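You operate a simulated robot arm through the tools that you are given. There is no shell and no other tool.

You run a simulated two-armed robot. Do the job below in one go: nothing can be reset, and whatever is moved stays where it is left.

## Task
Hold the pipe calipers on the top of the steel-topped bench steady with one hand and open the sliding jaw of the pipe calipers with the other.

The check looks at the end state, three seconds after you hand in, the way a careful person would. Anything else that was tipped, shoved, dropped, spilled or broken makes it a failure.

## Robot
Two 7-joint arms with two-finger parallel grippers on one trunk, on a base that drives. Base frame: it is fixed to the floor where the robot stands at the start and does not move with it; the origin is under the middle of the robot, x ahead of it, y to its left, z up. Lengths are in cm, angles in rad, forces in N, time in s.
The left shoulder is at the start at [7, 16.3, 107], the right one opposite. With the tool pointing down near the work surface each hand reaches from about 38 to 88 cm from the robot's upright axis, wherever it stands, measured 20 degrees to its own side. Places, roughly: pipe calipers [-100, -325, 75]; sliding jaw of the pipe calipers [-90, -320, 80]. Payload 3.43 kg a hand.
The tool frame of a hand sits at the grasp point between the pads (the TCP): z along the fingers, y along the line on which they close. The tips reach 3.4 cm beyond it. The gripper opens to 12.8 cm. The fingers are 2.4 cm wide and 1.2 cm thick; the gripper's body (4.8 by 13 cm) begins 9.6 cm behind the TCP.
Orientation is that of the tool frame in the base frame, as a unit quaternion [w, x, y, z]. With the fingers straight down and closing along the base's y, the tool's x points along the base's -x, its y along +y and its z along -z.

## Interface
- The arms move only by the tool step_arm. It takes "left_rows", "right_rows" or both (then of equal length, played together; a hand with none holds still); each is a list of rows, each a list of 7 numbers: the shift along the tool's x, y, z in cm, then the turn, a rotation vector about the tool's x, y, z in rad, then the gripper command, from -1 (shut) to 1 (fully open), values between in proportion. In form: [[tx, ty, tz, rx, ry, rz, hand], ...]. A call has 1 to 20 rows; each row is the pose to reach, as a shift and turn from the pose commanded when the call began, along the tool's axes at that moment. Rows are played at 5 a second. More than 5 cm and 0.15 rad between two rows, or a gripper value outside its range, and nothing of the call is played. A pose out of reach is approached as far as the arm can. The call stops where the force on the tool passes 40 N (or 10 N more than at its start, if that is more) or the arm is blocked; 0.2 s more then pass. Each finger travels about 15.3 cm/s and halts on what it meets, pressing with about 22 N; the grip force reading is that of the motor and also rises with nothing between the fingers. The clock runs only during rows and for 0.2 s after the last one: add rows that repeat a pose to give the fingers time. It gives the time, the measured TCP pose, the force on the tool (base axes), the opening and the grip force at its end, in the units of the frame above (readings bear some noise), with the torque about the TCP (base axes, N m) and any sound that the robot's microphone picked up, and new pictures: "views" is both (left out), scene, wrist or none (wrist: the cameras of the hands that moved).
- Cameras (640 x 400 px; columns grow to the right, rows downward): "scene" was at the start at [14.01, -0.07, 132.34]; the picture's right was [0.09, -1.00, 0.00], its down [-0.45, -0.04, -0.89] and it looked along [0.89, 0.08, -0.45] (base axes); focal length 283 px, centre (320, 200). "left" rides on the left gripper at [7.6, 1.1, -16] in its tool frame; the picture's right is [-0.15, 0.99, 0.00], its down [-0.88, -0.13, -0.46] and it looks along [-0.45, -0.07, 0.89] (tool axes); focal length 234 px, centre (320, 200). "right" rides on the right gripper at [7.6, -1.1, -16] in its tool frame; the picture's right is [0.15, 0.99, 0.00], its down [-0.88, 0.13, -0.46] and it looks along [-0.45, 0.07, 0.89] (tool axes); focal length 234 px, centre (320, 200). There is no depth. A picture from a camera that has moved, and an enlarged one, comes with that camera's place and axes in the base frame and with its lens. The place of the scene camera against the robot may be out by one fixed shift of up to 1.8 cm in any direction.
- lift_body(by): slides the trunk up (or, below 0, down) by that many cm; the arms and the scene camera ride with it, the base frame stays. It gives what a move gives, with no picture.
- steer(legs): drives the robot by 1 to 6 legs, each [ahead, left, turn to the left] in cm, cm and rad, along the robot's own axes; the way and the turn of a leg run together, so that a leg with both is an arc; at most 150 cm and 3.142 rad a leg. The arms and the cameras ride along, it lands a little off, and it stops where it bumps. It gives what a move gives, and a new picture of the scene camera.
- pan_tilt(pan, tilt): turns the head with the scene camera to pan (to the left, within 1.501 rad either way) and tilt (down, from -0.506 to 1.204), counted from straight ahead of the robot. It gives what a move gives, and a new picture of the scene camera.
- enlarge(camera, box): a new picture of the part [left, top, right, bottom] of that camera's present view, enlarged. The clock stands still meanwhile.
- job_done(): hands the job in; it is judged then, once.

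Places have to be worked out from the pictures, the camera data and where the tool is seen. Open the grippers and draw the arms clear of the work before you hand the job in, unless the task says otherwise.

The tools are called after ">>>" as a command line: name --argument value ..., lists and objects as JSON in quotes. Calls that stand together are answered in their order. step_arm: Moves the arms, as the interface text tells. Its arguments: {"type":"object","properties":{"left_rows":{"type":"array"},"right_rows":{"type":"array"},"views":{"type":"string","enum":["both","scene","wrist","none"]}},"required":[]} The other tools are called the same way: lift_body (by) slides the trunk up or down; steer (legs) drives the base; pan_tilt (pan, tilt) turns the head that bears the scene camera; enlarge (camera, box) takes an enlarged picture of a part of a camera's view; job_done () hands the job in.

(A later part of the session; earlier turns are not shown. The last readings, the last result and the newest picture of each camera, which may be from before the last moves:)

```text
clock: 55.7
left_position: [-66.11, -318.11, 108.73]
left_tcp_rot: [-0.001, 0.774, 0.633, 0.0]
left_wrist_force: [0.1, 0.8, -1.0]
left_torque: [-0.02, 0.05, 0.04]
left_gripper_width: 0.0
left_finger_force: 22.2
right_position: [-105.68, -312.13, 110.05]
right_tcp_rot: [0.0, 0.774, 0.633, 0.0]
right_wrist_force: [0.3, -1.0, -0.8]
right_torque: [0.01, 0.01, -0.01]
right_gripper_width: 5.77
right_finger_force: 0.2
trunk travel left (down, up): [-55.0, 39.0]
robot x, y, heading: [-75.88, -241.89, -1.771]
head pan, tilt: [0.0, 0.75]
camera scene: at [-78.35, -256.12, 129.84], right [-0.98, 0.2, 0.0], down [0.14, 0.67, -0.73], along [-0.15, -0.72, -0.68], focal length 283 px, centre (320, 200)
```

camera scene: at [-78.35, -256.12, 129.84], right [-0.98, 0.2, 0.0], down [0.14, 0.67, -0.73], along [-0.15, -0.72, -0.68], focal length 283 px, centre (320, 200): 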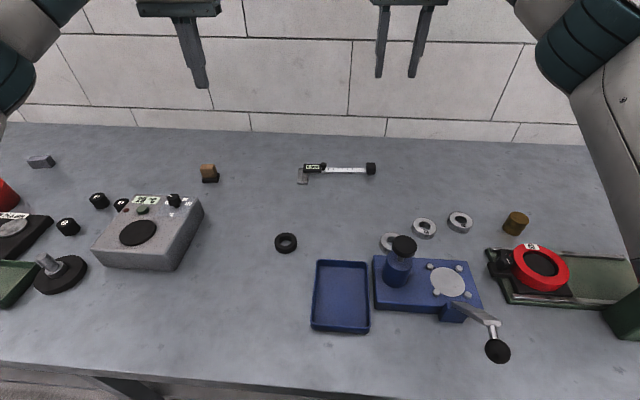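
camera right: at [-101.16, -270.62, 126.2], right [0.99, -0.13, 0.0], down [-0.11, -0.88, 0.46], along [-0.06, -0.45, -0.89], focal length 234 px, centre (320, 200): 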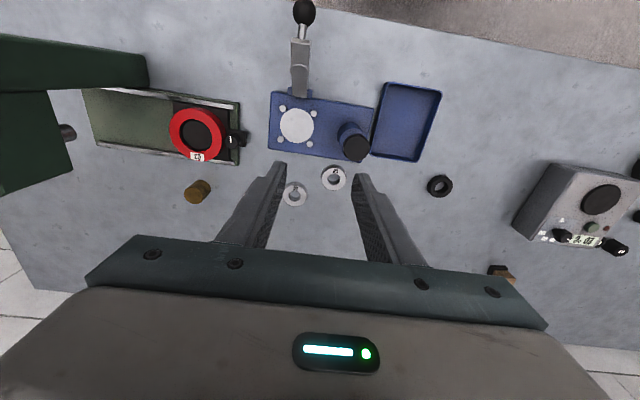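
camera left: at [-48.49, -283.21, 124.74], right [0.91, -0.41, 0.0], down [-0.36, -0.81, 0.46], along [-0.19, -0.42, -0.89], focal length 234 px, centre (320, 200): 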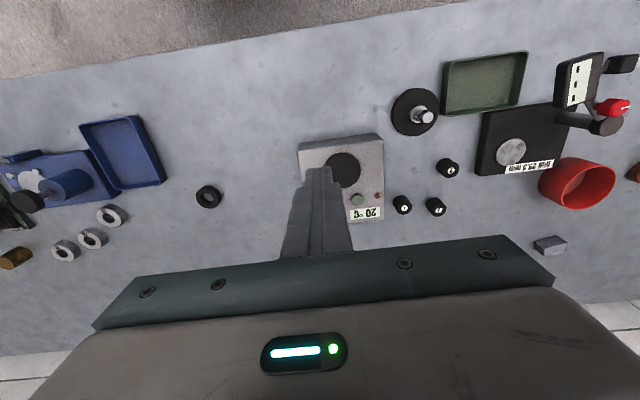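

The calipers now lie level across my view, so the beam is square to me. I enlarge them to measure again from here.

>>> enlarge --camera "scene" --box '[284, 145, 396, 215]'

>>> enlarge --camera "right" --box '[0, 0, 640, 400]'

>>> enlarge --camera "left" --box '[0, 0, 640, 400]'

```text
5.71 times, centred on (340, 180) of scene
camera zoom: at [-78.35, -256.12, 129.84], right [-0.98, 0.2, 0.0], down [0.14, 0.67, -0.73], along [-0.15, -0.72, -0.68], focal length 1618 px, centre (206, 314)
```

zoom: 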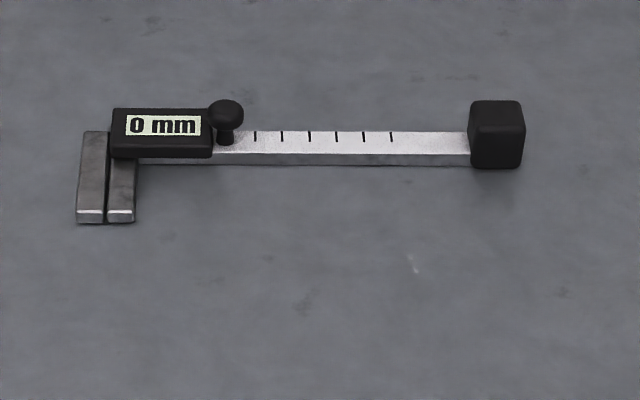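

```text
1.00 times, centred on (320, 200) of right (not enlarged: the box is as wide or as high as the picture)
camera zoom: at [-105.32, -304.4, 126.18], right [1.0, -0.05, 0.0], down [-0.05, -0.89, 0.46], along [-0.02, -0.46, -0.89], focal length 234 px, centre (320, 200)
```

zoom: 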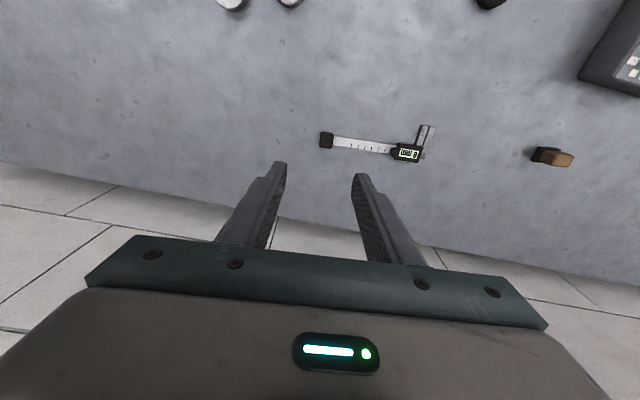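

```text
1.00 times, centred on (320, 200) of left (not enlarged: the box is as wide or as high as the picture)
camera zoom: at [-63.61, -310.79, 124.71], right [0.94, -0.34, 0.0], down [-0.3, -0.84, 0.46], along [-0.16, -0.43, -0.89], focal length 234 px, centre (320, 200)
```

zoom: 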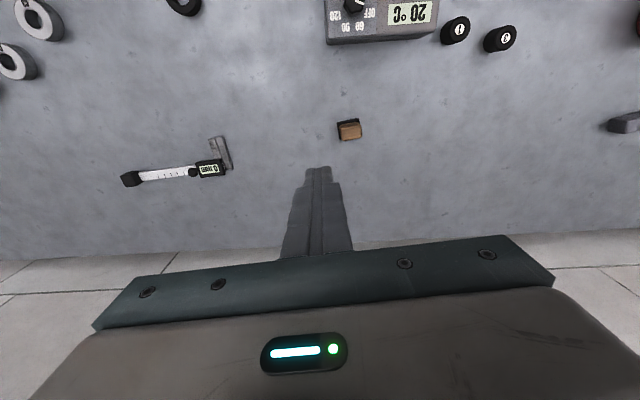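

Both wrist cameras see the calipers, and their places are exact, so I enlarge both views to triangulate well.

>>> enlarge --camera "right" --box '[304, 110, 448, 200]'

>>> enlarge --camera "left" --box '[104, 115, 248, 205]'

```text
4.44 times, centred on (376, 155) of right
camera zoom: at [-105.32, -304.4, 126.18], right [1.0, -0.05, 0.0], down [-0.05, -0.89, 0.46], along [-0.02, -0.46, -0.89], focal length 1041 px, centre (71, 400)
```

zoom: 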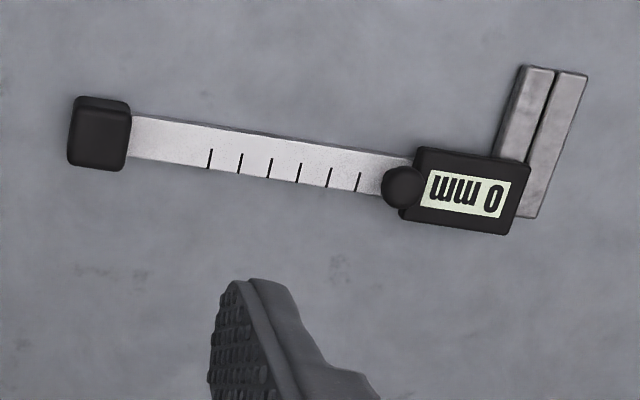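

```text
4.44 times, centred on (176, 160) of left
camera zoom: at [-63.61, -310.79, 124.71], right [0.94, -0.34, 0.0], down [-0.3, -0.84, 0.46], along [-0.16, -0.43, -0.89], focal length 1041 px, centre (960, 378)
```

zoom: 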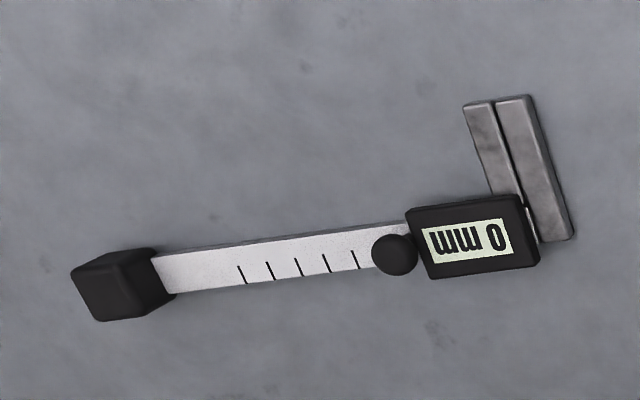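

Triangulating with the wrist cameras: bench top z about 79.8, block centre about [-104.5, -314.7] (top z 82.3), knob [-91.8, -317.25, 82.4], housing top z 81.8 with its free front part around x = -89.4, beam line square to me. I turn both hands a quarter turn (cameras outward) so the fingers close across the beam and the hands stay narrow along it.

>>> step_arm --left_rows '[[0, 0, 0, 0, 0, 0.143, -1], [0, 0, 0, 0, 0, 0.286, -0.5], [0, 0, 0, 0, 0, 0.428, -0.06], [0, 0, 0, 0, 0, 0.571, -0.06], [0, 0, 0, 0, 0, 0.714, -0.06], [0, 0, 0, 0, 0, 0.857, -0.06], [0, 0, 0, 0, 0, 1.0, -0.06], [0, 0, 0, 0, 0, 1.142, -0.06], [0, 0, 0, 0, 0, 1.285, -0.06], [0, 0, 0, 0, 0, 1.428, -0.06], [0, 0, 0, 0, 0, 1.571, -0.06], [0, 0, 0, 0, 0, 1.571, -0.06]]' --right_rows '[[0, 0, 0, 0, 0, -0.143, -0.1], [0, 0, 0, 0, 0, -0.286, -0.1], [0, 0, 0, 0, 0, -0.428, -0.1], [0, 0, 0, 0, 0, -0.571, -0.1], [0, 0, 0, 0, 0, -0.714, -0.1], [0, 0, 0, 0, 0, -0.857, -0.1], [0, 0, 0, 0, 0, -1.0, -0.1], [0, 0, 0, 0, 0, -1.142, -0.1], [0, 0, 0, 0, 0, -1.285, -0.1], [0, 0, 0, 0, 0, -1.428, -0.1], [0, 0, 0, 0, 0, -1.571, -0.1], [0, 0, 0, 0, 0, -1.571, -0.1]]' --views "both"

```text
clock: 58.3
left_position: [-74.26, -288.81, 104.23]
left_tcp_rot: [0.0, 0.995, -0.099, 0.0]
left_wrist_force: [-0.3, 0.0, -0.2]
left_torque: [0.01, -0.01, -0.05]
left_gripper_width: 6.02
left_finger_force: 0.0
left hand out of reach, approached as far as the arm can: row 4, 5, 6, 7, 8, 9, 10, 11, 12
right_position: [-90.72, -287.06, 105.08]
right_tcp_rot: [0.0, 0.101, 0.995, 0.0]
right_wrist_force: [-0.3, -1.1, -0.3]
right_torque: [0.03, 0.07, 0.04]
right_gripper_width: 5.77
right_finger_force: 0.2
right hand out of reach, approached as far as the arm can: row 4, 5, 6, 7, 8, 9, 10, 11, 12
trunk travel left (down, up): [-55.0, 39.0]
robot x, y, heading: [-75.34, -242.39, -1.774]
head pan, tilt: [0.0, 0.75]
camera scene: at [-78.39, -256.2, 129.84], right [-0.98, 0.2, 0.0], down [0.14, 0.67, -0.73], along [-0.15, -0.72, -0.68], focal length 283 px, centre (320, 200)
camera right: at [-98.4, -286.62, 121.14], right [0.05, 1.0, 0.0], down [0.89, -0.05, 0.46], along [0.46, -0.02, -0.89], focal length 234 px, centre (320, 200)
camera left: at [-67.09, -291.38, 120.23], right [-0.34, -0.94, 0.0], down [-0.84, 0.3, 0.46], along [-0.43, 0.15, -0.89], focal length 234 px, centre (320, 200)
```

scene: 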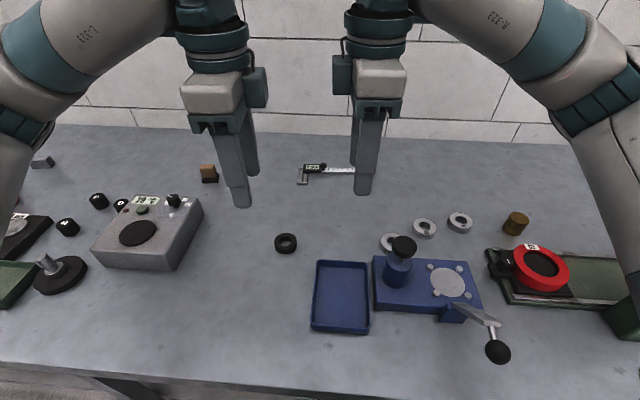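
right: 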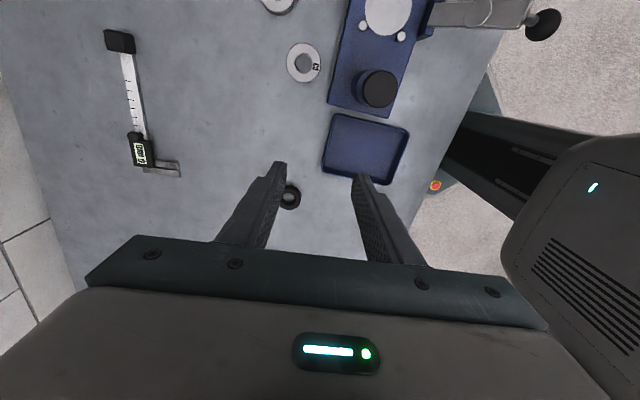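
left: 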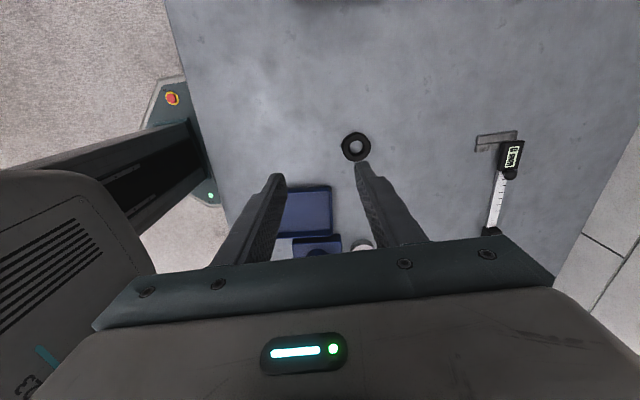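

With the quarter turn at this height the arms fell back to about 45 cm ahead, out of reach of the commanded spot. I test with a small move down to see whether the reach comes back lower and from which pose the shifts count.

>>> step_arm --left_rows '[[0, 0, 2, 0, 0, 0, -0.06], [0, 0, 4, 0, 0, 0, -0.06], [0, 0, 4, 0, 0, 0, -0.06]]' --right_rows '[[0, 0, 2, 0, 0, 0, -0.1], [0, 0, 4, 0, 0, 0, -0.1], [0, 0, 4, 0, 0, 0, -0.1]]' --views "none"

```text
clock: 59.1
left_position: [-73.83, -288.9, 100.23]
left_tcp_rot: [-0.001, 0.995, -0.099, -0.001]
left_wrist_force: [-0.1, 0.3, 0.5]
left_torque: [-0.03, 0.01, 0.01]
left_gripper_width: 6.0
left_finger_force: 0.1
right_position: [-90.59, -286.95, 101.18]
right_tcp_rot: [0.0, 0.099, 0.995, 0.0]
right_wrist_force: [-0.6, 0.3, -0.7]
right_torque: [0.01, -0.03, 0.0]
right_gripper_width: 5.78
right_finger_force: 0.0
trunk travel left (down, up): [-55.0, 39.0]
robot x, y, heading: [-75.68, -242.18, -1.772]
head pan, tilt: [0.0, 0.75]
```

The shifts count from the reached pose, so I can now feel out the reach. At z = 100 everything below is cleared, so I advance both hands along the forward direction and see how far the turned hands get.

>>> step_arm --left_rows '[[0, 4, 0, 0, 0, 0, -0.06], [0, 8, 0, 0, 0, 0, -0.06], [0, 12, 0, 0, 0, 0, -0.06], [0, 16, 0, 0, 0, 0, -0.06], [0, 20, 0, 0, 0, 0, -0.06], [0, 24, 0, 0, 0, 0, -0.06], [0, 28, 0, 0, 0, 0, -0.06]]' --right_rows '[[1, -4, 0, 0, 0, 0, -0.1], [2, -8, 0, 0, 0, 0, -0.1], [3, -12, 0, 0, 0, 0, -0.1], [4, -16, 0, 0, 0, 0, -0.1], [5, -20, 0, 0, 0, 0, -0.1], [6, -24, 0, 0, 0, 0, -0.1], [6, -28, 0, 0, 0, 0, -0.1]]' --views "scene"

```text
clock: 60.7
left_position: [-77.58, -289.79, 99.71]
left_tcp_rot: [0.0, 0.995, -0.098, 0.0]
left_wrist_force: [0.1, -0.6, -0.2]
left_torque: [-0.02, -0.02, -0.01]
left_gripper_width: 6.05
left_finger_force: 0.0
left hand out of reach, approached as far as the arm can: row 1, 2, 3, 4, 5, 6, 7
right_position: [-90.79, -287.45, 101.07]
right_tcp_rot: [-0.001, 0.101, 0.995, 0.0]
right_wrist_force: [-0.4, 0.3, 0.6]
right_torque: [0.01, 0.03, 0.0]
right_gripper_width: 5.77
right_finger_force: 0.0
right hand out of reach, approached as far as the arm can: row 1, 2, 3, 4, 5, 6, 7
trunk travel left (down, up): [-55.0, 39.0]
robot x, y, heading: [-75.52, -242.29, -1.77]
head pan, tilt: [0.0, 0.75]
camera scene: at [-78.36, -256.14, 129.84], right [-0.98, 0.2, 0.0], down [0.14, 0.67, -0.73], along [-0.15, -0.72, -0.68], focal length 283 px, centre (320, 200)
```

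scene: 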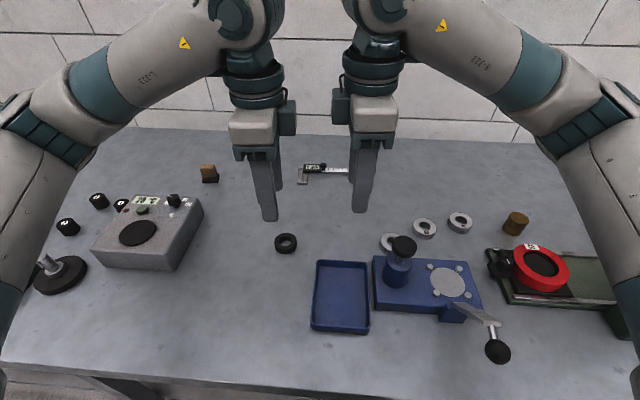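

The outward quarter turn meets a wrist limit that keeps the hands at 45 cm, so I'll unwind it and try the turn the other way. The hands are only 13 cm apart, so I first spread them sideways, then turn back.

>>> step_arm --left_rows '[[4, 0, -1, 0, 0, 0, -0.06], [8, 0, -2, 0, 0, 0, -0.06], [12, 0, -3, 0, 0, 0, -0.06], [12, 0, -3, 0, 0, -0.143, -0.06], [12, 0, -3, 0, 0, -0.286, -0.06], [12, 0, -3, 0, 0, -0.428, -0.06], [12, 0, -3, 0, 0, -0.571, -0.06], [12, 0, -3, 0, 0, -0.714, -0.06], [12, 0, -3, 0, 0, -0.857, -0.06], [12, 0, -3, 0, 0, -1.0, -0.06], [12, 0, -3, 0, 0, -1.142, -0.06], [12, 0, -3, 0, 0, -1.285, -0.06], [12, 0, -3, 0, 0, -1.428, -0.06], [12, 0, -3, 0, 0, -1.571, -0.06]]' --right_rows '[[3, 0, -1, 0, 0, 0, -0.1], [6, 0, -2, 0, 0, 0, -0.1], [9, 0, -3, 0, 0, 0, -0.1], [9, 0, -3, 0, 0, 0.143, -0.1], [9, 0, -3, 0, 0, 0.286, -0.1], [9, 0, -3, 0, 0, 0.428, -0.1], [9, 0, -3, 0, 0, 0.571, -0.1], [9, 0, -3, 0, 0, 0.714, -0.1], [9, 0, -3, 0, 0, 0.857, -0.1], [9, 0, -3, 0, 0, 1.0, -0.1], [9, 0, -3, 0, 0, 1.142, -0.1], [9, 0, -3, 0, 0, 1.285, -0.1], [9, 0, -3, 0, 0, 1.428, -0.1], [9, 0, -3, 0, 0, 1.571, -0.1]]' --views "scene"

```text
clock: 63.7
left_position: [-65.38, -292.31, 102.78]
left_tcp_rot: [0.0, 0.772, 0.635, 0.0]
left_wrist_force: [-0.1, 1.3, -0.7]
left_torque: [-0.01, 0.03, -0.02]
left_gripper_width: 6.03
left_finger_force: 0.0
left hand out of reach, approached as far as the arm can: row 1, 2, 3, 4
right_position: [-99.76, -285.04, 103.55]
right_tcp_rot: [0.0, 0.775, 0.632, 0.0]
right_wrist_force: [1.1, -0.2, -0.1]
right_torque: [-0.02, -0.02, 0.01]
right_gripper_width: 5.76
right_finger_force: 0.1
right hand out of reach, approached as far as the arm can: row 1, 2, 3
trunk travel left (down, up): [-55.0, 39.0]
robot x, y, heading: [-75.73, -242.2, -1.771]
head pan, tilt: [0.0, 0.75]
camera scene: at [-78.37, -256.15, 129.84], right [-0.98, 0.2, 0.0], down [0.14, 0.67, -0.73], along [-0.15, -0.72, -0.68], focal length 283 px, centre (320, 200)
```

scene: 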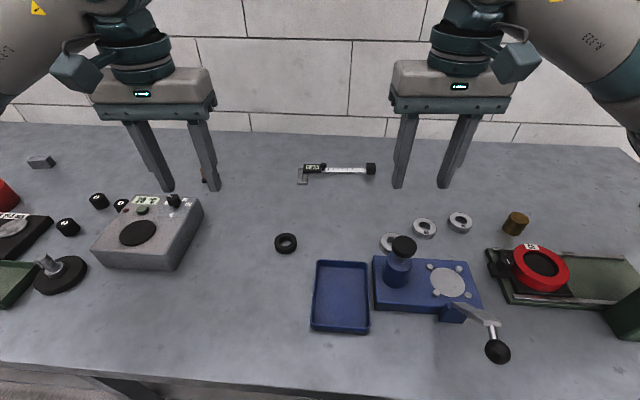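

Both hands are back at yaw 0, 34 cm apart. I move them forward to about 71 cm and turn them the other way (cameras inward), to see whether that direction reaches.

>>> step_arm --left_rows '[[-4, 0, 0, 0, 0, 0, -0.06], [-8, 0, 1, 0, 0, 0, -0.06], [-12, 0, 2, 0, 0, 0, -0.06], [-16, 0, 3, 0, 0, 0, -0.06], [-20, 0, 3, 0, 0, 0, -0.06], [-22, 0, 3, 0, 0, -0.143, -0.06], [-22, 0, 3, 0, 0, -0.286, -0.06], [-22, 0, 3, 0, 0, -0.428, -0.06], [-22, 0, 3, 0, 0, -0.571, -0.06], [-22, 0, 3, 0, 0, -0.714, -0.06], [-22, 0, 3, 0, 0, -0.857, -0.06], [-22, 0, 3, 0, 0, -1.0, -0.06], [-22, 0, 3, 0, 0, -1.142, -0.06], [-22, 0, 3, 0, 0, -1.285, -0.06], [-22, 0, 3, 0, 0, -1.428, -0.06], [-22, 0, 3, 0, 0, -1.571, -0.06], [-22, 0, 3, 0, 0, -1.571, -0.06]]' --right_rows '[[-4, 0, 0, 0, 0, 0, -0.1], [-8, 0, 1, 0, 0, 0, -0.1], [-12, 0, 2, 0, 0, 0, -0.1], [-16, 0, 3, 0, 0, 0, -0.1], [-20, 0, 3, 0, 0, 0, -0.1], [-24, 0, 3, 0, 0, 0.143, -0.1], [-24, 0, 3, 0, 0, 0.286, -0.1], [-24, 0, 3, 0, 0, 0.428, -0.1], [-24, 0, 3, 0, 0, 0.571, -0.1], [-24, 0, 3, 0, 0, 0.714, -0.1], [-24, 0, 3, 0, 0, 0.857, -0.1], [-24, 0, 3, 0, 0, 1.0, -0.1], [-24, 0, 3, 0, 0, 1.142, -0.1], [-24, 0, 3, 0, 0, 1.285, -0.1], [-24, 0, 3, 0, 0, 1.428, -0.1], [-24, 0, 3, 0, 0, 1.571, -0.1], [-24, 0, 3, 0, 0, 1.571, -0.1]]' --views "scene"

```text
clock: 67.3
left_position: [-69.75, -313.9, 99.61]
left_tcp_rot: [0.001, 0.099, 0.995, 0.0]
left_wrist_force: [-0.9, -0.4, -0.1]
left_torque: [0.01, 0.01, -0.01]
left_gripper_width: 6.03
left_finger_force: 0.0
right_position: [-104.56, -308.53, 100.61]
right_tcp_rot: [0.0, 0.995, -0.101, 0.0]
right_wrist_force: [-1.1, -0.6, -0.3]
right_torque: [0.02, -0.03, -0.03]
right_gripper_width: 5.76
right_finger_force: 0.2
trunk travel left (down, up): [-55.0, 39.0]
robot x, y, heading: [-75.42, -241.89, -1.767]
head pan, tilt: [0.0, 0.75]
camera scene: at [-78.38, -256.15, 129.84], right [-0.98, 0.2, 0.0], down [0.14, 0.67, -0.73], along [-0.15, -0.72, -0.68], focal length 283 px, centre (320, 200)
```

scene: 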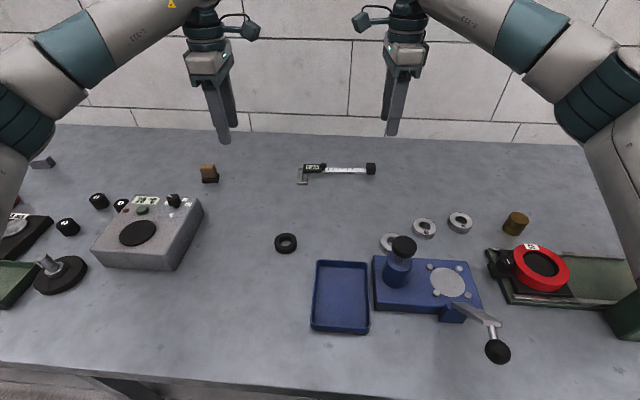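

Turning inward reaches fully: both hands hold z about 100 with the fingers closing across the beam. Now I lean both hands outward by 0.42 rad about their closing axis, which keeps the wrists apart and puts the cameras straight above the work.

>>> step_arm --left_rows '[[0, 0, 0, 0, 0.14, 0, -0.06], [0, 0, 0, 0, 0.28, 0, -0.06], [0, 0, 0, 0, 0.42, 0, -0.06], [0, 0, 0, 0, 0.42, 0, -0.06]]' --right_rows '[[0, 0, 0, 0, 0.14, 0, -0.1], [0, 0, 0, 0, 0.28, 0, -0.1], [0, 0, 0, 0, 0.42, 0, -0.1], [0, 0, 0, 0, 0.42, 0, -0.1]]' --views "both"

```text
clock: 68.3
left_position: [-69.71, -313.83, 99.69]
left_tcp_rot: [-0.209, 0.096, 0.973, 0.021]
left_wrist_force: [0.4, -0.1, 0.4]
left_torque: [0.0, 0.0, -0.03]
left_gripper_width: 6.01
left_finger_force: 0.0
right_position: [-104.57, -308.52, 100.7]
right_tcp_rot: [0.021, 0.973, -0.098, 0.21]
right_wrist_force: [-0.6, 0.2, 0.3]
right_torque: [0.0, -0.03, 0.01]
right_gripper_width: 5.77
right_finger_force: 0.0
trunk travel left (down, up): [-55.0, 39.0]
robot x, y, heading: [-75.6, -242.4, -1.769]
head pan, tilt: [0.0, 0.75]
camera scene: at [-78.37, -256.13, 129.85], right [-0.98, 0.2, 0.0], down [0.14, 0.67, -0.73], along [-0.15, -0.72, -0.68], focal length 283 px, centre (320, 200)
camera right: at [-104.0, -307.46, 118.41], right [-0.07, -1.0, 0.06], down [-1.0, 0.07, 0.06], along [-0.06, -0.06, -1.0], focal length 234 px, centre (320, 200)
camera left: at [-70.06, -312.61, 117.43], right [0.33, 0.94, -0.06], down [0.94, -0.32, 0.05], along [0.03, -0.07, -1.0], focal length 234 px, centre (320, 200)
```

scene: 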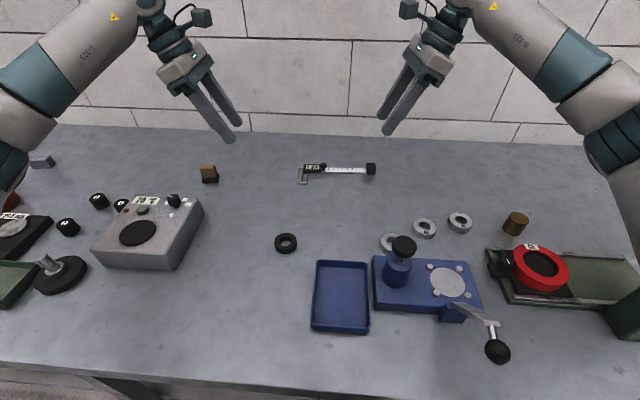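
right: 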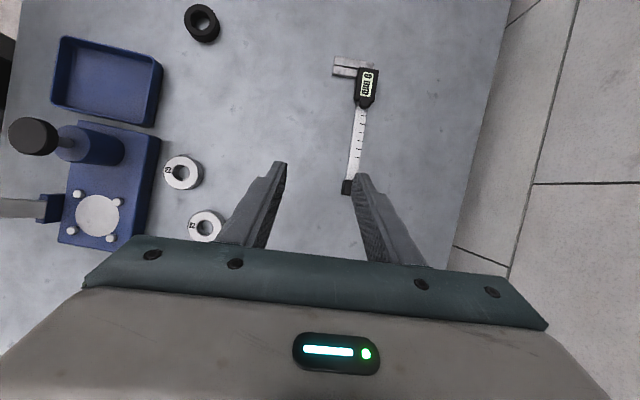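
left: 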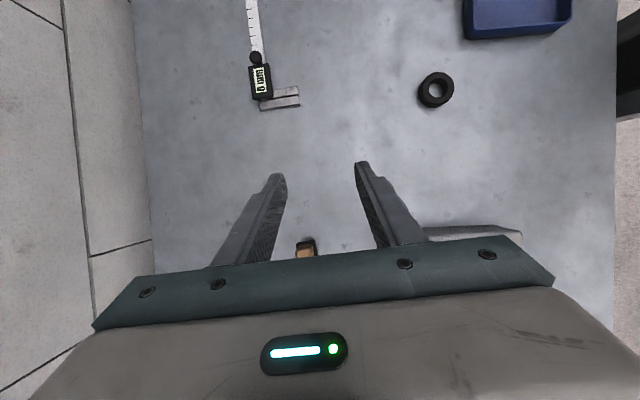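

The lean works and the cameras now look straight down on the calipers. I enlarge the right view to fix the block's place finely before descending.

>>> enlarge --camera "right" --box '[312, 40, 408, 200]'

>>> enlarge --camera "left" --box '[216, 0, 344, 120]'

```text
2.50 times, centred on (360, 120) of right
camera zoom: at [-104.0, -307.46, 118.41], right [-0.07, -1.0, 0.06], down [-1.0, 0.07, 0.06], along [-0.06, -0.06, -1.0], focal length 585 px, centre (220, 400)
```

zoom: 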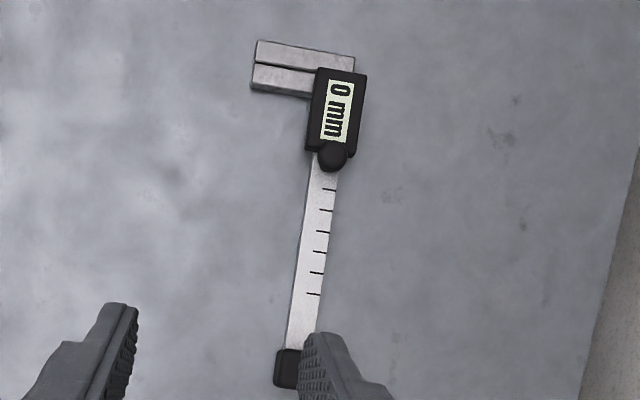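

```text
3.33 times, centred on (280, 60) of left
camera zoom: at [-70.06, -312.61, 117.43], right [0.33, 0.94, -0.06], down [0.94, -0.32, 0.05], along [0.03, -0.07, -1.0], focal length 781 px, centre (453, 667)
```

zoom: 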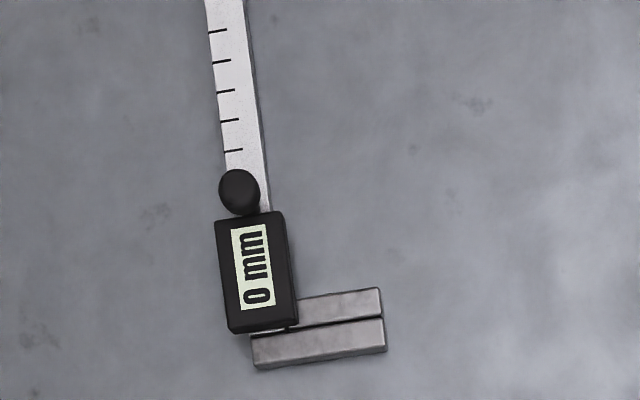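

Block centre comes out at [-104.4, -314.5] and the housing spans x -91.2..-86.2 with its free front part around x = -89.3. I bring the right hand over the block and the left hand over the housing, both hovering at TCP z = 88.

>>> step_arm --left_rows '[[2.2, -1.53, 3.56, 0, 0, 0, -0.06], [4.4, -3.06, 7.12, 0, 0, 0, -0.06], [6.6, -4.59, 10.68, 0, 0, 0, -0.06], [8.8, -6.12, 14.24, 0, 0, 0, -0.06], [11.0, -7.65, 17.8, 0, 0, 0, -0.06], [11.0, -7.65, 17.8, 0, 0, 0, -0.06]]' --right_rows '[[-1.0, 1.2, 2.33, 0, 0, 0, -0.1], [-2.0, 2.4, 4.66, 0, 0, 0, -0.1], [-3.0, 3.5, 7.0, 0, 0, 0, -0.1], [-4.0, 4.7, 9.3, 0, 0, 0, -0.1], [-5.09, 5.83, 11.65, 0, 0, 0, -0.1], [-5.09, 5.83, 11.65, 0, 0, 0, -0.1]]' --views "both"

```text
clock: 69.7
left_position: [-88.3, -317.9, 88.04]
left_tcp_rot: [-0.207, 0.097, 0.973, 0.02]
left_wrist_force: [-0.9, 0.4, -0.5]
left_torque: [-0.01, -0.01, 0.03]
left_gripper_width: 5.99
left_finger_force: 0.0
right_position: [-105.52, -314.25, 87.92]
right_tcp_rot: [0.021, 0.973, -0.098, 0.207]
right_wrist_force: [-0.4, -0.4, 0.8]
right_torque: [0.0, 0.03, -0.01]
right_gripper_width: 5.75
right_finger_force: 0.1
trunk travel left (down, up): [-55.0, 39.0]
robot x, y, heading: [-75.47, -242.2, -1.773]
head pan, tilt: [0.0, 0.75]
camera scene: at [-78.27, -256.09, 129.86], right [-0.98, 0.2, 0.0], down [0.13, 0.67, -0.73], along [-0.15, -0.72, -0.68], focal length 283 px, centre (320, 200)
camera right: at [-104.92, -313.24, 105.7], right [-0.07, -1.0, 0.06], down [-1.0, 0.07, 0.06], along [-0.06, -0.06, -1.0], focal length 234 px, centre (320, 200)
camera left: at [-88.46, -316.55, 105.74], right [0.33, 0.94, -0.06], down [0.94, -0.32, 0.06], along [0.03, -0.08, -1.0], focal length 234 px, centre (320, 200)
```

scene: 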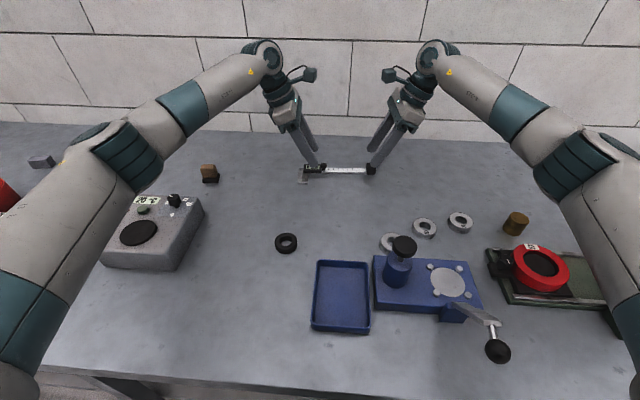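
right: 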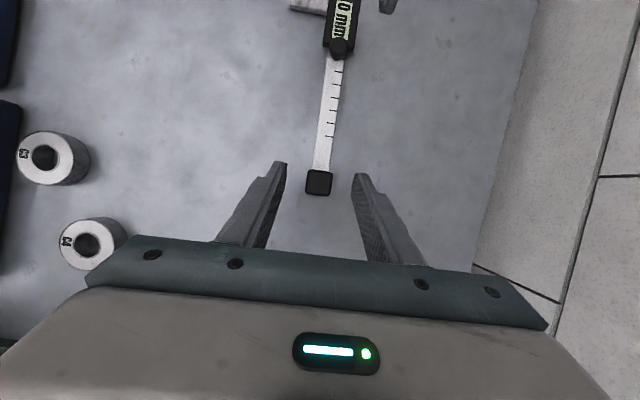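
left: 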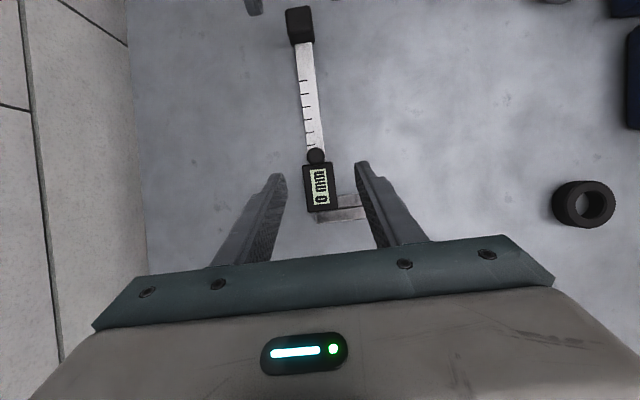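

The block sits centred between the right fingers and the housing between the left ones. I lower the right hand straight down by 4.2 cm so its tips reach about 0.3 cm above the bench.

>>> step_arm --right_rows '[[-0.58, 0.1, 1.28, 0, 0, 0, -0.1], [-1.16, 0.1, 2.55, 0, 0, 0, -0.1], [-1.5, 0.1, 3.3, 0, 0, 0, -0.1], [-1.73, 0.1, 3.83, 0, 0, 0, -0.1], [-1.73, 0.1, 3.83, 0, 0, 0, -0.1]]' --views "both"

```text
clock: 70.9
left_position: [-88.34, -317.83, 88.06]
left_tcp_rot: [-0.207, 0.097, 0.973, 0.021]
left_wrist_force: [-0.2, 1.0, 0.6]
left_torque: [0.01, 0.01, 0.01]
left_gripper_width: 6.07
left_finger_force: 0.0
right_position: [-105.79, -314.34, 83.65]
right_tcp_rot: [0.021, 0.973, -0.098, 0.207]
right_wrist_force: [0.0, -0.1, 0.1]
right_torque: [0.0, 0.05, -0.01]
right_gripper_width: 5.76
right_finger_force: 0.0
trunk travel left (down, up): [-55.0, 39.0]
robot x, y, heading: [-75.33, -242.23, -1.772]
head pan, tilt: [0.0, 0.75]
camera scene: at [-78.38, -256.15, 129.84], right [-0.98, 0.2, 0.0], down [0.14, 0.67, -0.73], along [-0.15, -0.72, -0.68], focal length 283 px, centre (320, 200)
camera right: at [-105.08, -313.35, 101.48], right [-0.07, -1.0, 0.06], down [-1.0, 0.07, 0.06], along [-0.06, -0.06, -1.0], focal length 234 px, centre (320, 200)
```

scene: 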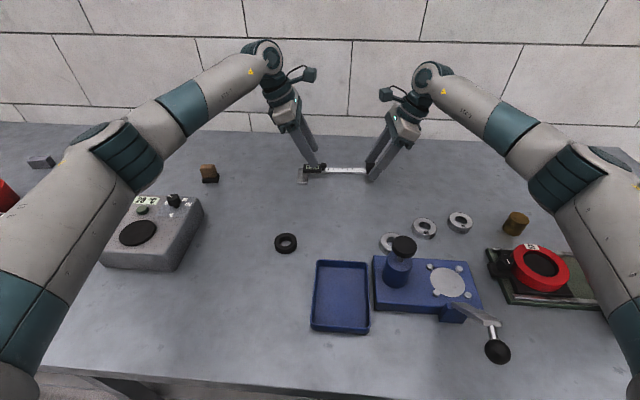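
right: 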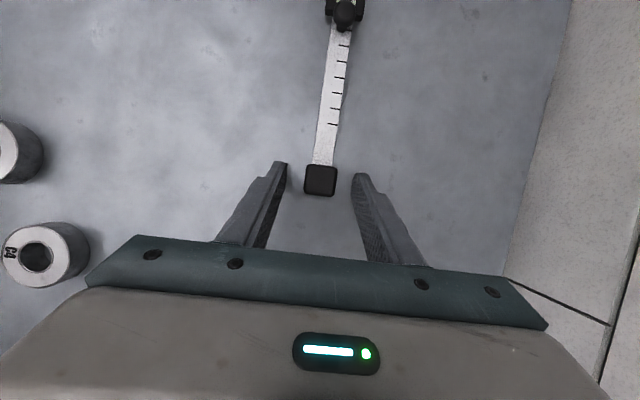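

No contact yet and the block is centred between the open fingers. I enlarge the scene and the right view to check the finger depth before closing.

>>> enlarge --camera "scene" --box '[284, 130, 412, 210]'

>>> enlarge --camera "right" --box '[240, 140, 400, 240]'

```text
5.00 times, centred on (348, 170) of scene
camera zoom: at [-78.38, -256.15, 129.84], right [-0.98, 0.2, 0.0], down [0.14, 0.67, -0.73], along [-0.15, -0.72, -0.68], focal length 1416 px, centre (180, 350)
```

zoom: 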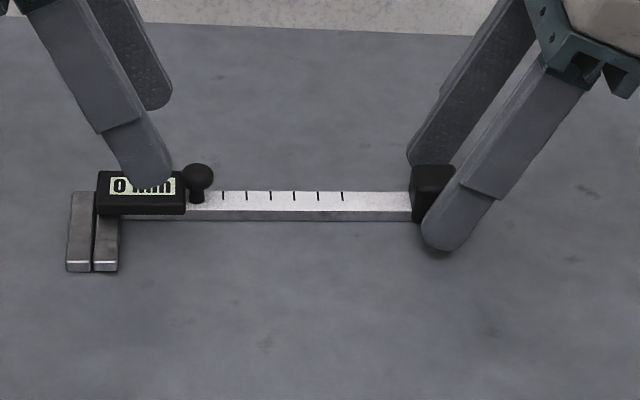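

```text
4.00 times, centred on (320, 190) of right
camera zoom: at [-105.08, -313.35, 101.48], right [-0.07, -1.0, 0.06], down [-1.0, 0.07, 0.06], along [-0.06, -0.06, -1.0], focal length 937 px, centre (320, 240)
```

zoom: 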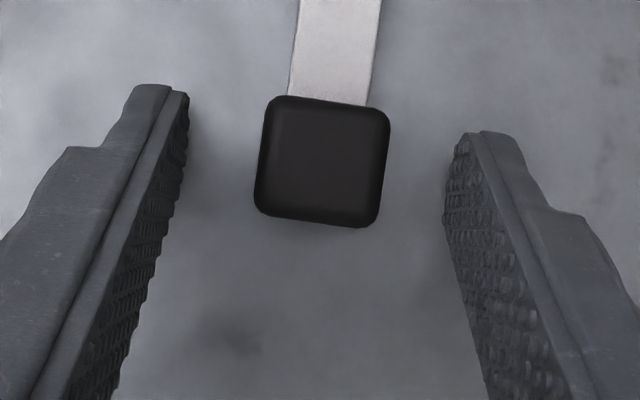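

The fingertips are just above the bench on both sides of the block, well centred. I close the right gripper on the block.

>>> step_arm --right_rows '[[0, 0, 0, 0, 0, 0, -0.35], [0, 0, 0, 0, 0, 0, -0.5], [0, 0, 0, 0, 0, 0, -0.6], [0, 0, 0, 0, 0, 0, -1], [0, 0, 0, 0, 0, 0, -1]]' --views "wrist"

>>> enlarge --camera "left" --box '[240, 100, 400, 240]'

```text
clock: 72.1
left_position: [-88.16, -317.81, 87.99]
left_tcp_rot: [-0.208, 0.097, 0.973, 0.02]
left_wrist_force: [0.2, 0.3, -0.1]
left_torque: [0.01, 0.0, 0.02]
left_gripper_width: 6.03
left_finger_force: 0.2
right_position: [-105.62, -314.38, 83.77]
right_tcp_rot: [0.021, 0.973, -0.097, 0.208]
right_wrist_force: [-0.8, 0.4, 0.4]
right_torque: [0.05, -0.14, 0.02]
right_gripper_width: 2.55
right_finger_force: 22.4
trunk travel left (down, up): [-55.0, 39.0]
robot x, y, heading: [-75.54, -242.1, -1.769]
head pan, tilt: [0.0, 0.75]
camera right: at [-105.09, -313.35, 101.48], right [-0.07, -1.0, 0.06], down [-1.0, 0.07, 0.06], along [-0.06, -0.06, -1.0], focal length 234 px, centre (320, 200)
```

right: 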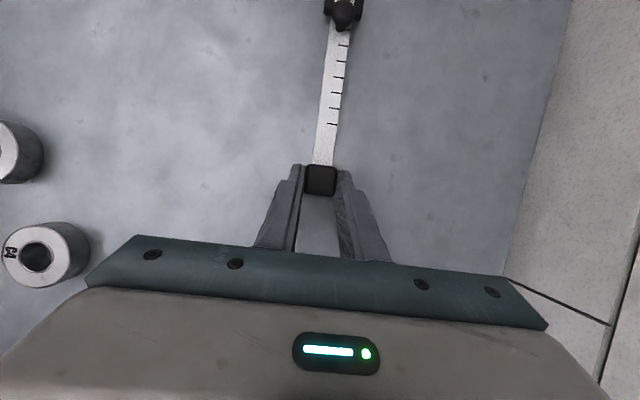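

```text
2.86 times, centred on (320, 170) of left
camera zoom: at [-88.55, -316.59, 105.71], right [0.33, 0.94, -0.06], down [0.94, -0.32, 0.06], along [0.03, -0.07, -1.0], focal length 669 px, centre (320, 286)
```

zoom: 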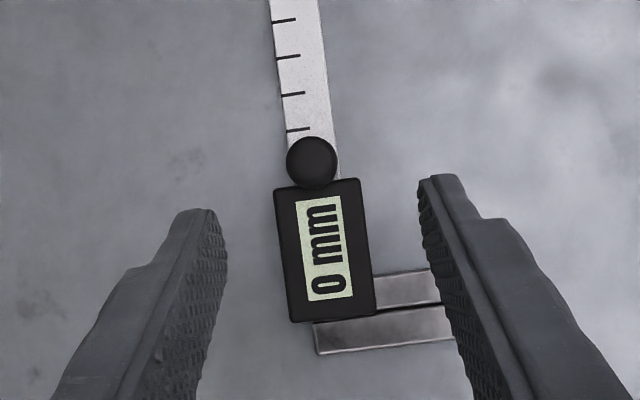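

The block is held: width 2.55 cm with full grip force. Now I lower the left hand 4.3 cm over the housing, shifted 0.4 cm left so the fingers sit on the housing between knob and sliding jaw.

>>> step_arm --left_rows '[[-0.6, 0, 1.0, 0, 0, 0, -0.06], [-1.1, 0, 2.0, 0, 0, 0, -0.06], [-1.6, 0, 2.9, 0, 0, 0, -0.06], [-1.9, 0, 3.4, 0, 0, 0, -0.06], [-2.13, 0, 3.76, 0, 0, 0, -0.06], [-2.13, 0, 3.76, 0, 0, 0, -0.06]]' --views "wrist"

>>> enlarge --camera "left" --box '[240, 100, 400, 240]'

>>> enlarge --camera "scene" --box '[284, 130, 412, 210]'

```text
clock: 73.5
left_position: [-87.7, -317.89, 83.7]
left_tcp_rot: [-0.208, 0.097, 0.973, 0.02]
left_wrist_force: [-0.1, 0.1, 0.3]
left_torque: [0.0, 0.02, 0.0]
left_gripper_width: 6.0
left_finger_force: 0.1
right_position: [-105.55, -314.51, 83.77]
right_tcp_rot: [0.02, 0.973, -0.098, 0.208]
right_wrist_force: [0.0, -0.9, -0.4]
right_torque: [0.09, -0.06, 0.0]
right_gripper_width: 2.57
right_finger_force: 21.5
trunk travel left (down, up): [-55.0, 39.0]
robot x, y, heading: [-75.3, -242.21, -1.77]
head pan, tilt: [0.0, 0.75]
camera left: at [-88.16, -316.74, 101.33], right [0.33, 0.94, -0.06], down [0.94, -0.32, 0.06], along [0.03, -0.07, -1.0], focal length 234 px, centre (320, 200)
```

left: 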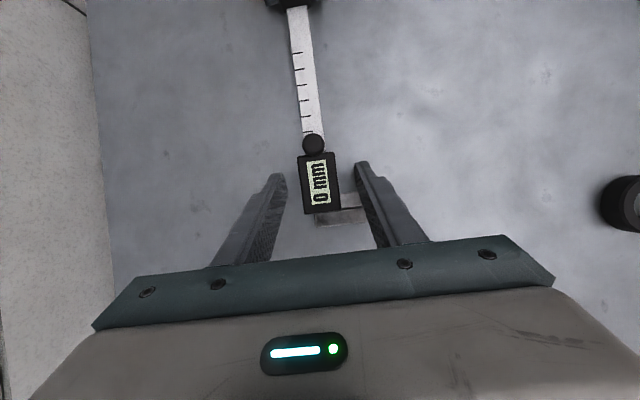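

```text
2.86 times, centred on (320, 170) of left
camera zoom: at [-88.16, -316.74, 101.33], right [0.33, 0.94, -0.06], down [0.94, -0.32, 0.06], along [0.03, -0.07, -1.0], focal length 669 px, centre (320, 286)
```

zoom: 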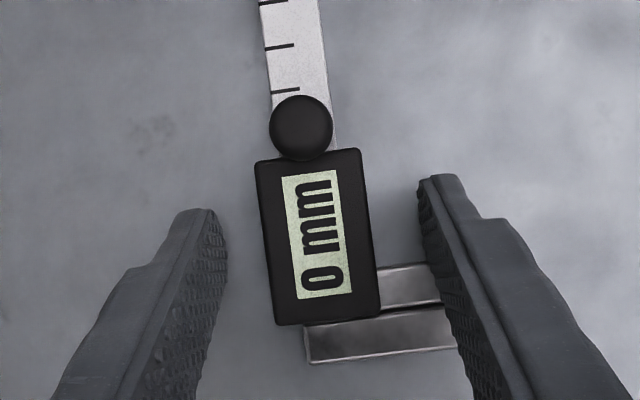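

```text
5.00 times, centred on (348, 170) of scene
camera zoom: at [-78.39, -256.15, 129.84], right [-0.98, 0.2, 0.0], down [0.14, 0.67, -0.73], along [-0.15, -0.72, -0.68], focal length 1416 px, centre (180, 350)
```

zoom: 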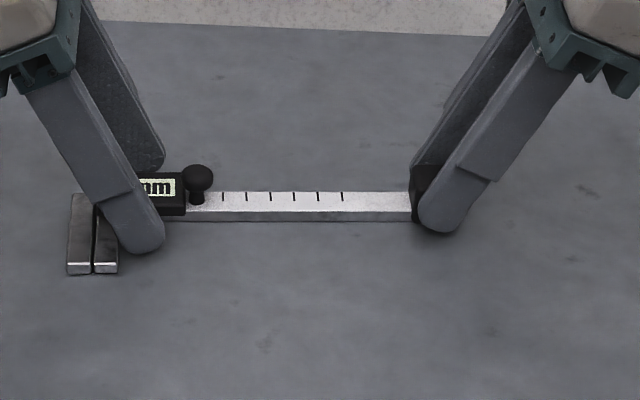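

Left fingers straddle the housing; the near finger passes about 0.4 cm above the jaw's edge, so I shift 0.3 cm right and then close gently on the housing.

>>> step_arm --left_rows '[[0.27, 0, 0.12, 0, 0, 0, -0.06], [0.27, 0, 0.12, 0, 0, 0, -0.3], [0.27, 0, 0.12, 0, 0, 0, -0.4], [0.27, 0, 0.12, 0, 0, 0, -0.5], [0.27, 0, 0.12, 0, 0, 0, -1], [0.27, 0, 0.12, 0, 0, 0, -1]]' --views "wrist"

>>> enlarge --camera "left" --box '[240, 100, 400, 240]'

>>> enlarge --camera "scene" --box '[284, 130, 412, 210]'

```text
clock: 74.9
left_position: [-88.04, -317.79, 83.62]
left_tcp_rot: [-0.207, 0.097, 0.973, 0.021]
left_wrist_force: [-1.3, -3.3, -0.5]
left_torque: [-0.14, -0.03, 0.15]
left_gripper_width: 3.15
left_finger_force: 22.0
right_position: [-105.69, -314.39, 83.8]
right_tcp_rot: [0.022, 0.973, -0.098, 0.207]
right_wrist_force: [0.5, 3.1, 0.4]
right_torque: [0.17, 0.03, 0.23]
right_gripper_width: 2.56
right_finger_force: 22.1
trunk travel left (down, up): [-55.0, 39.0]
robot x, y, heading: [-75.13, -242.47, -1.771]
head pan, tilt: [0.0, 0.75]
camera left: at [-88.47, -316.69, 101.36], right [0.33, 0.94, -0.06], down [0.94, -0.32, 0.06], along [0.03, -0.07, -1.0], focal length 234 px, centre (320, 200)
```

left: 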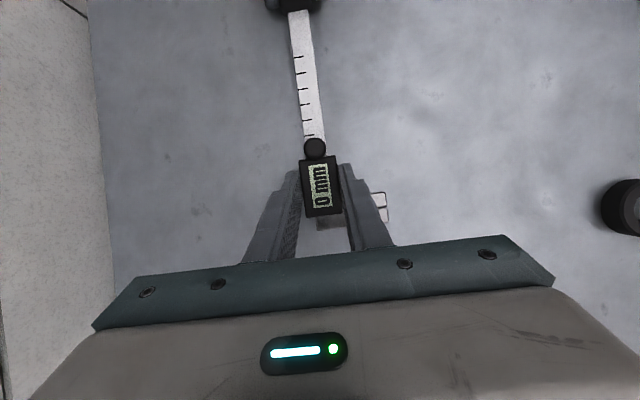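

```text
2.86 times, centred on (320, 170) of left
camera zoom: at [-88.47, -316.69, 101.36], right [0.33, 0.94, -0.06], down [0.94, -0.32, 0.06], along [0.03, -0.07, -1.0], focal length 669 px, centre (320, 286)
```

zoom: 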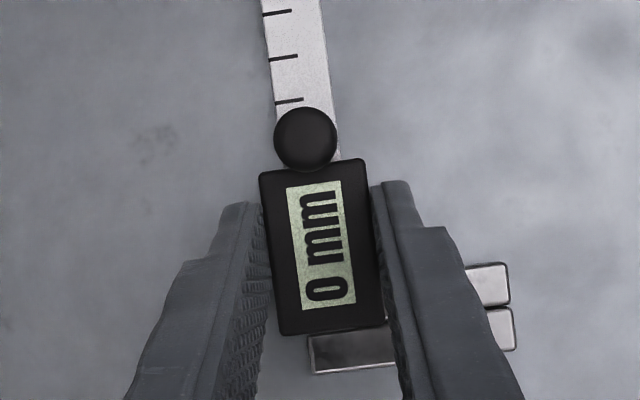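

```text
5.00 times, centred on (348, 170) of scene
camera zoom: at [-78.38, -256.15, 129.84], right [-0.98, 0.2, 0.0], down [0.14, 0.67, -0.73], along [-0.15, -0.72, -0.68], focal length 1416 px, centre (180, 350)
```

zoom: 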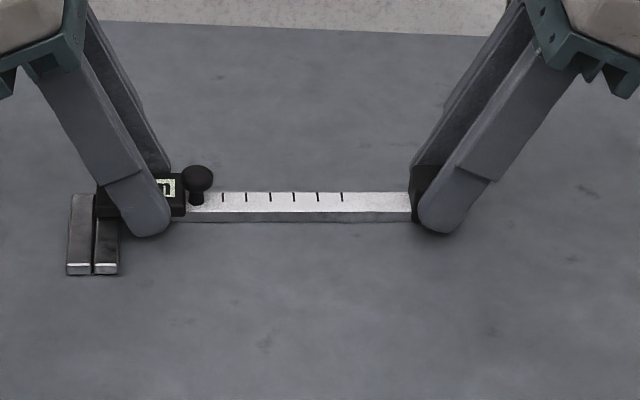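

The left hand holds the housing firmly (3.15 cm wide, full grip) and the forces between the hands are small. I slide it 2 cm to the right along the beam, slowly, while the right hand holds.

>>> step_arm --left_rows '[[0.36, 0, 0.16, 0, 0, 0, -1], [0.73, 0, 0.33, 0, 0, 0, -1], [1.09, 0, 0.49, 0, 0, 0, -1], [1.46, 0, 0.66, 0, 0, 0, -1], [1.82, 0.01, 0.82, 0, 0, 0, -1], [1.82, 0.01, 0.82, 0, 0, 0, -1]]' --views "wrist"

>>> enlarge --camera "left" --box '[240, 100, 400, 240]'

>>> enlarge --camera "scene" --box '[284, 130, 412, 210]'

```text
clock: 76.3
left_position: [-90.11, -317.51, 83.56]
left_tcp_rot: [-0.208, 0.097, 0.973, 0.021]
left_wrist_force: [-0.8, -4.7, 0.2]
left_torque: [-0.22, -0.13, 0.52]
left_gripper_width: 3.12
left_finger_force: 22.0
right_position: [-105.72, -314.52, 83.63]
right_tcp_rot: [0.02, 0.973, -0.097, 0.208]
right_wrist_force: [0.6, 4.8, 1.9]
right_torque: [0.24, 0.07, 0.23]
right_gripper_width: 2.56
right_finger_force: 22.1
trunk travel left (down, up): [-55.0, 39.0]
robot x, y, heading: [-75.44, -242.65, -1.774]
head pan, tilt: [0.0, 0.75]
camera left: at [-90.44, -316.3, 101.36], right [0.33, 0.94, -0.06], down [0.94, -0.32, 0.06], along [0.03, -0.07, -1.0], focal length 234 px, centre (320, 200)
```

left: 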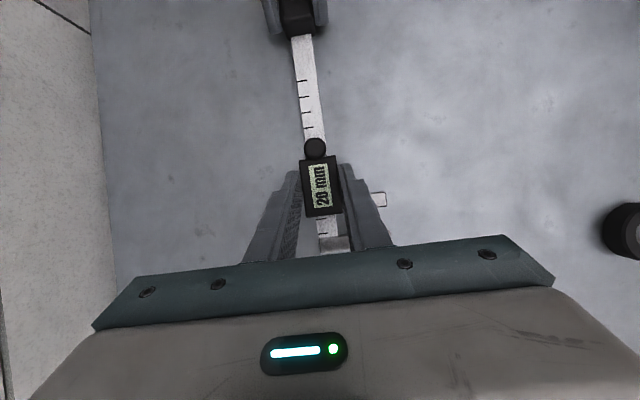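

```text
2.86 times, centred on (320, 170) of left
camera zoom: at [-90.44, -316.3, 101.36], right [0.33, 0.94, -0.06], down [0.94, -0.32, 0.06], along [0.03, -0.07, -1.0], focal length 669 px, centre (320, 286)
```

zoom: 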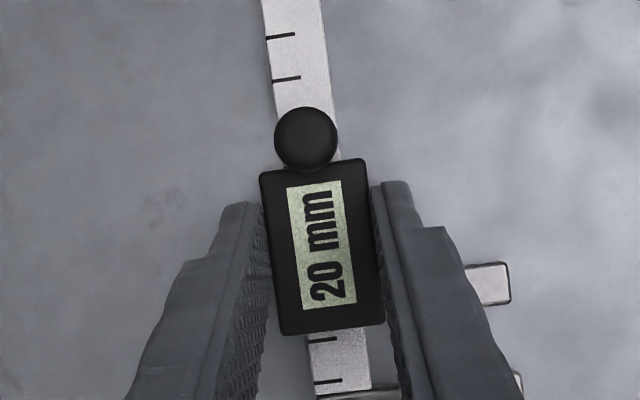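

```text
5.00 times, centred on (348, 170) of scene
camera zoom: at [-78.38, -256.16, 129.84], right [-0.98, 0.2, 0.0], down [0.14, 0.67, -0.73], along [-0.15, -0.72, -0.68], focal length 1416 px, centre (180, 350)
```

zoom: 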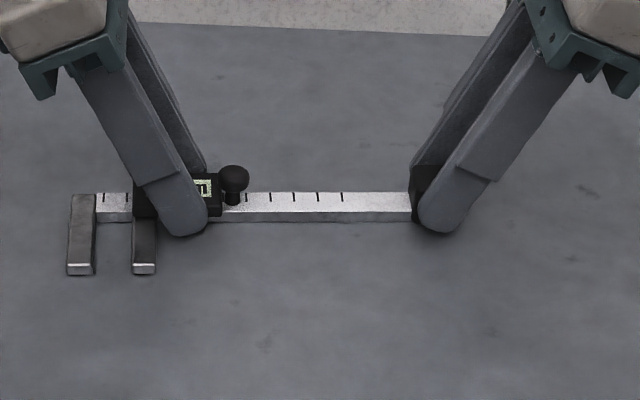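

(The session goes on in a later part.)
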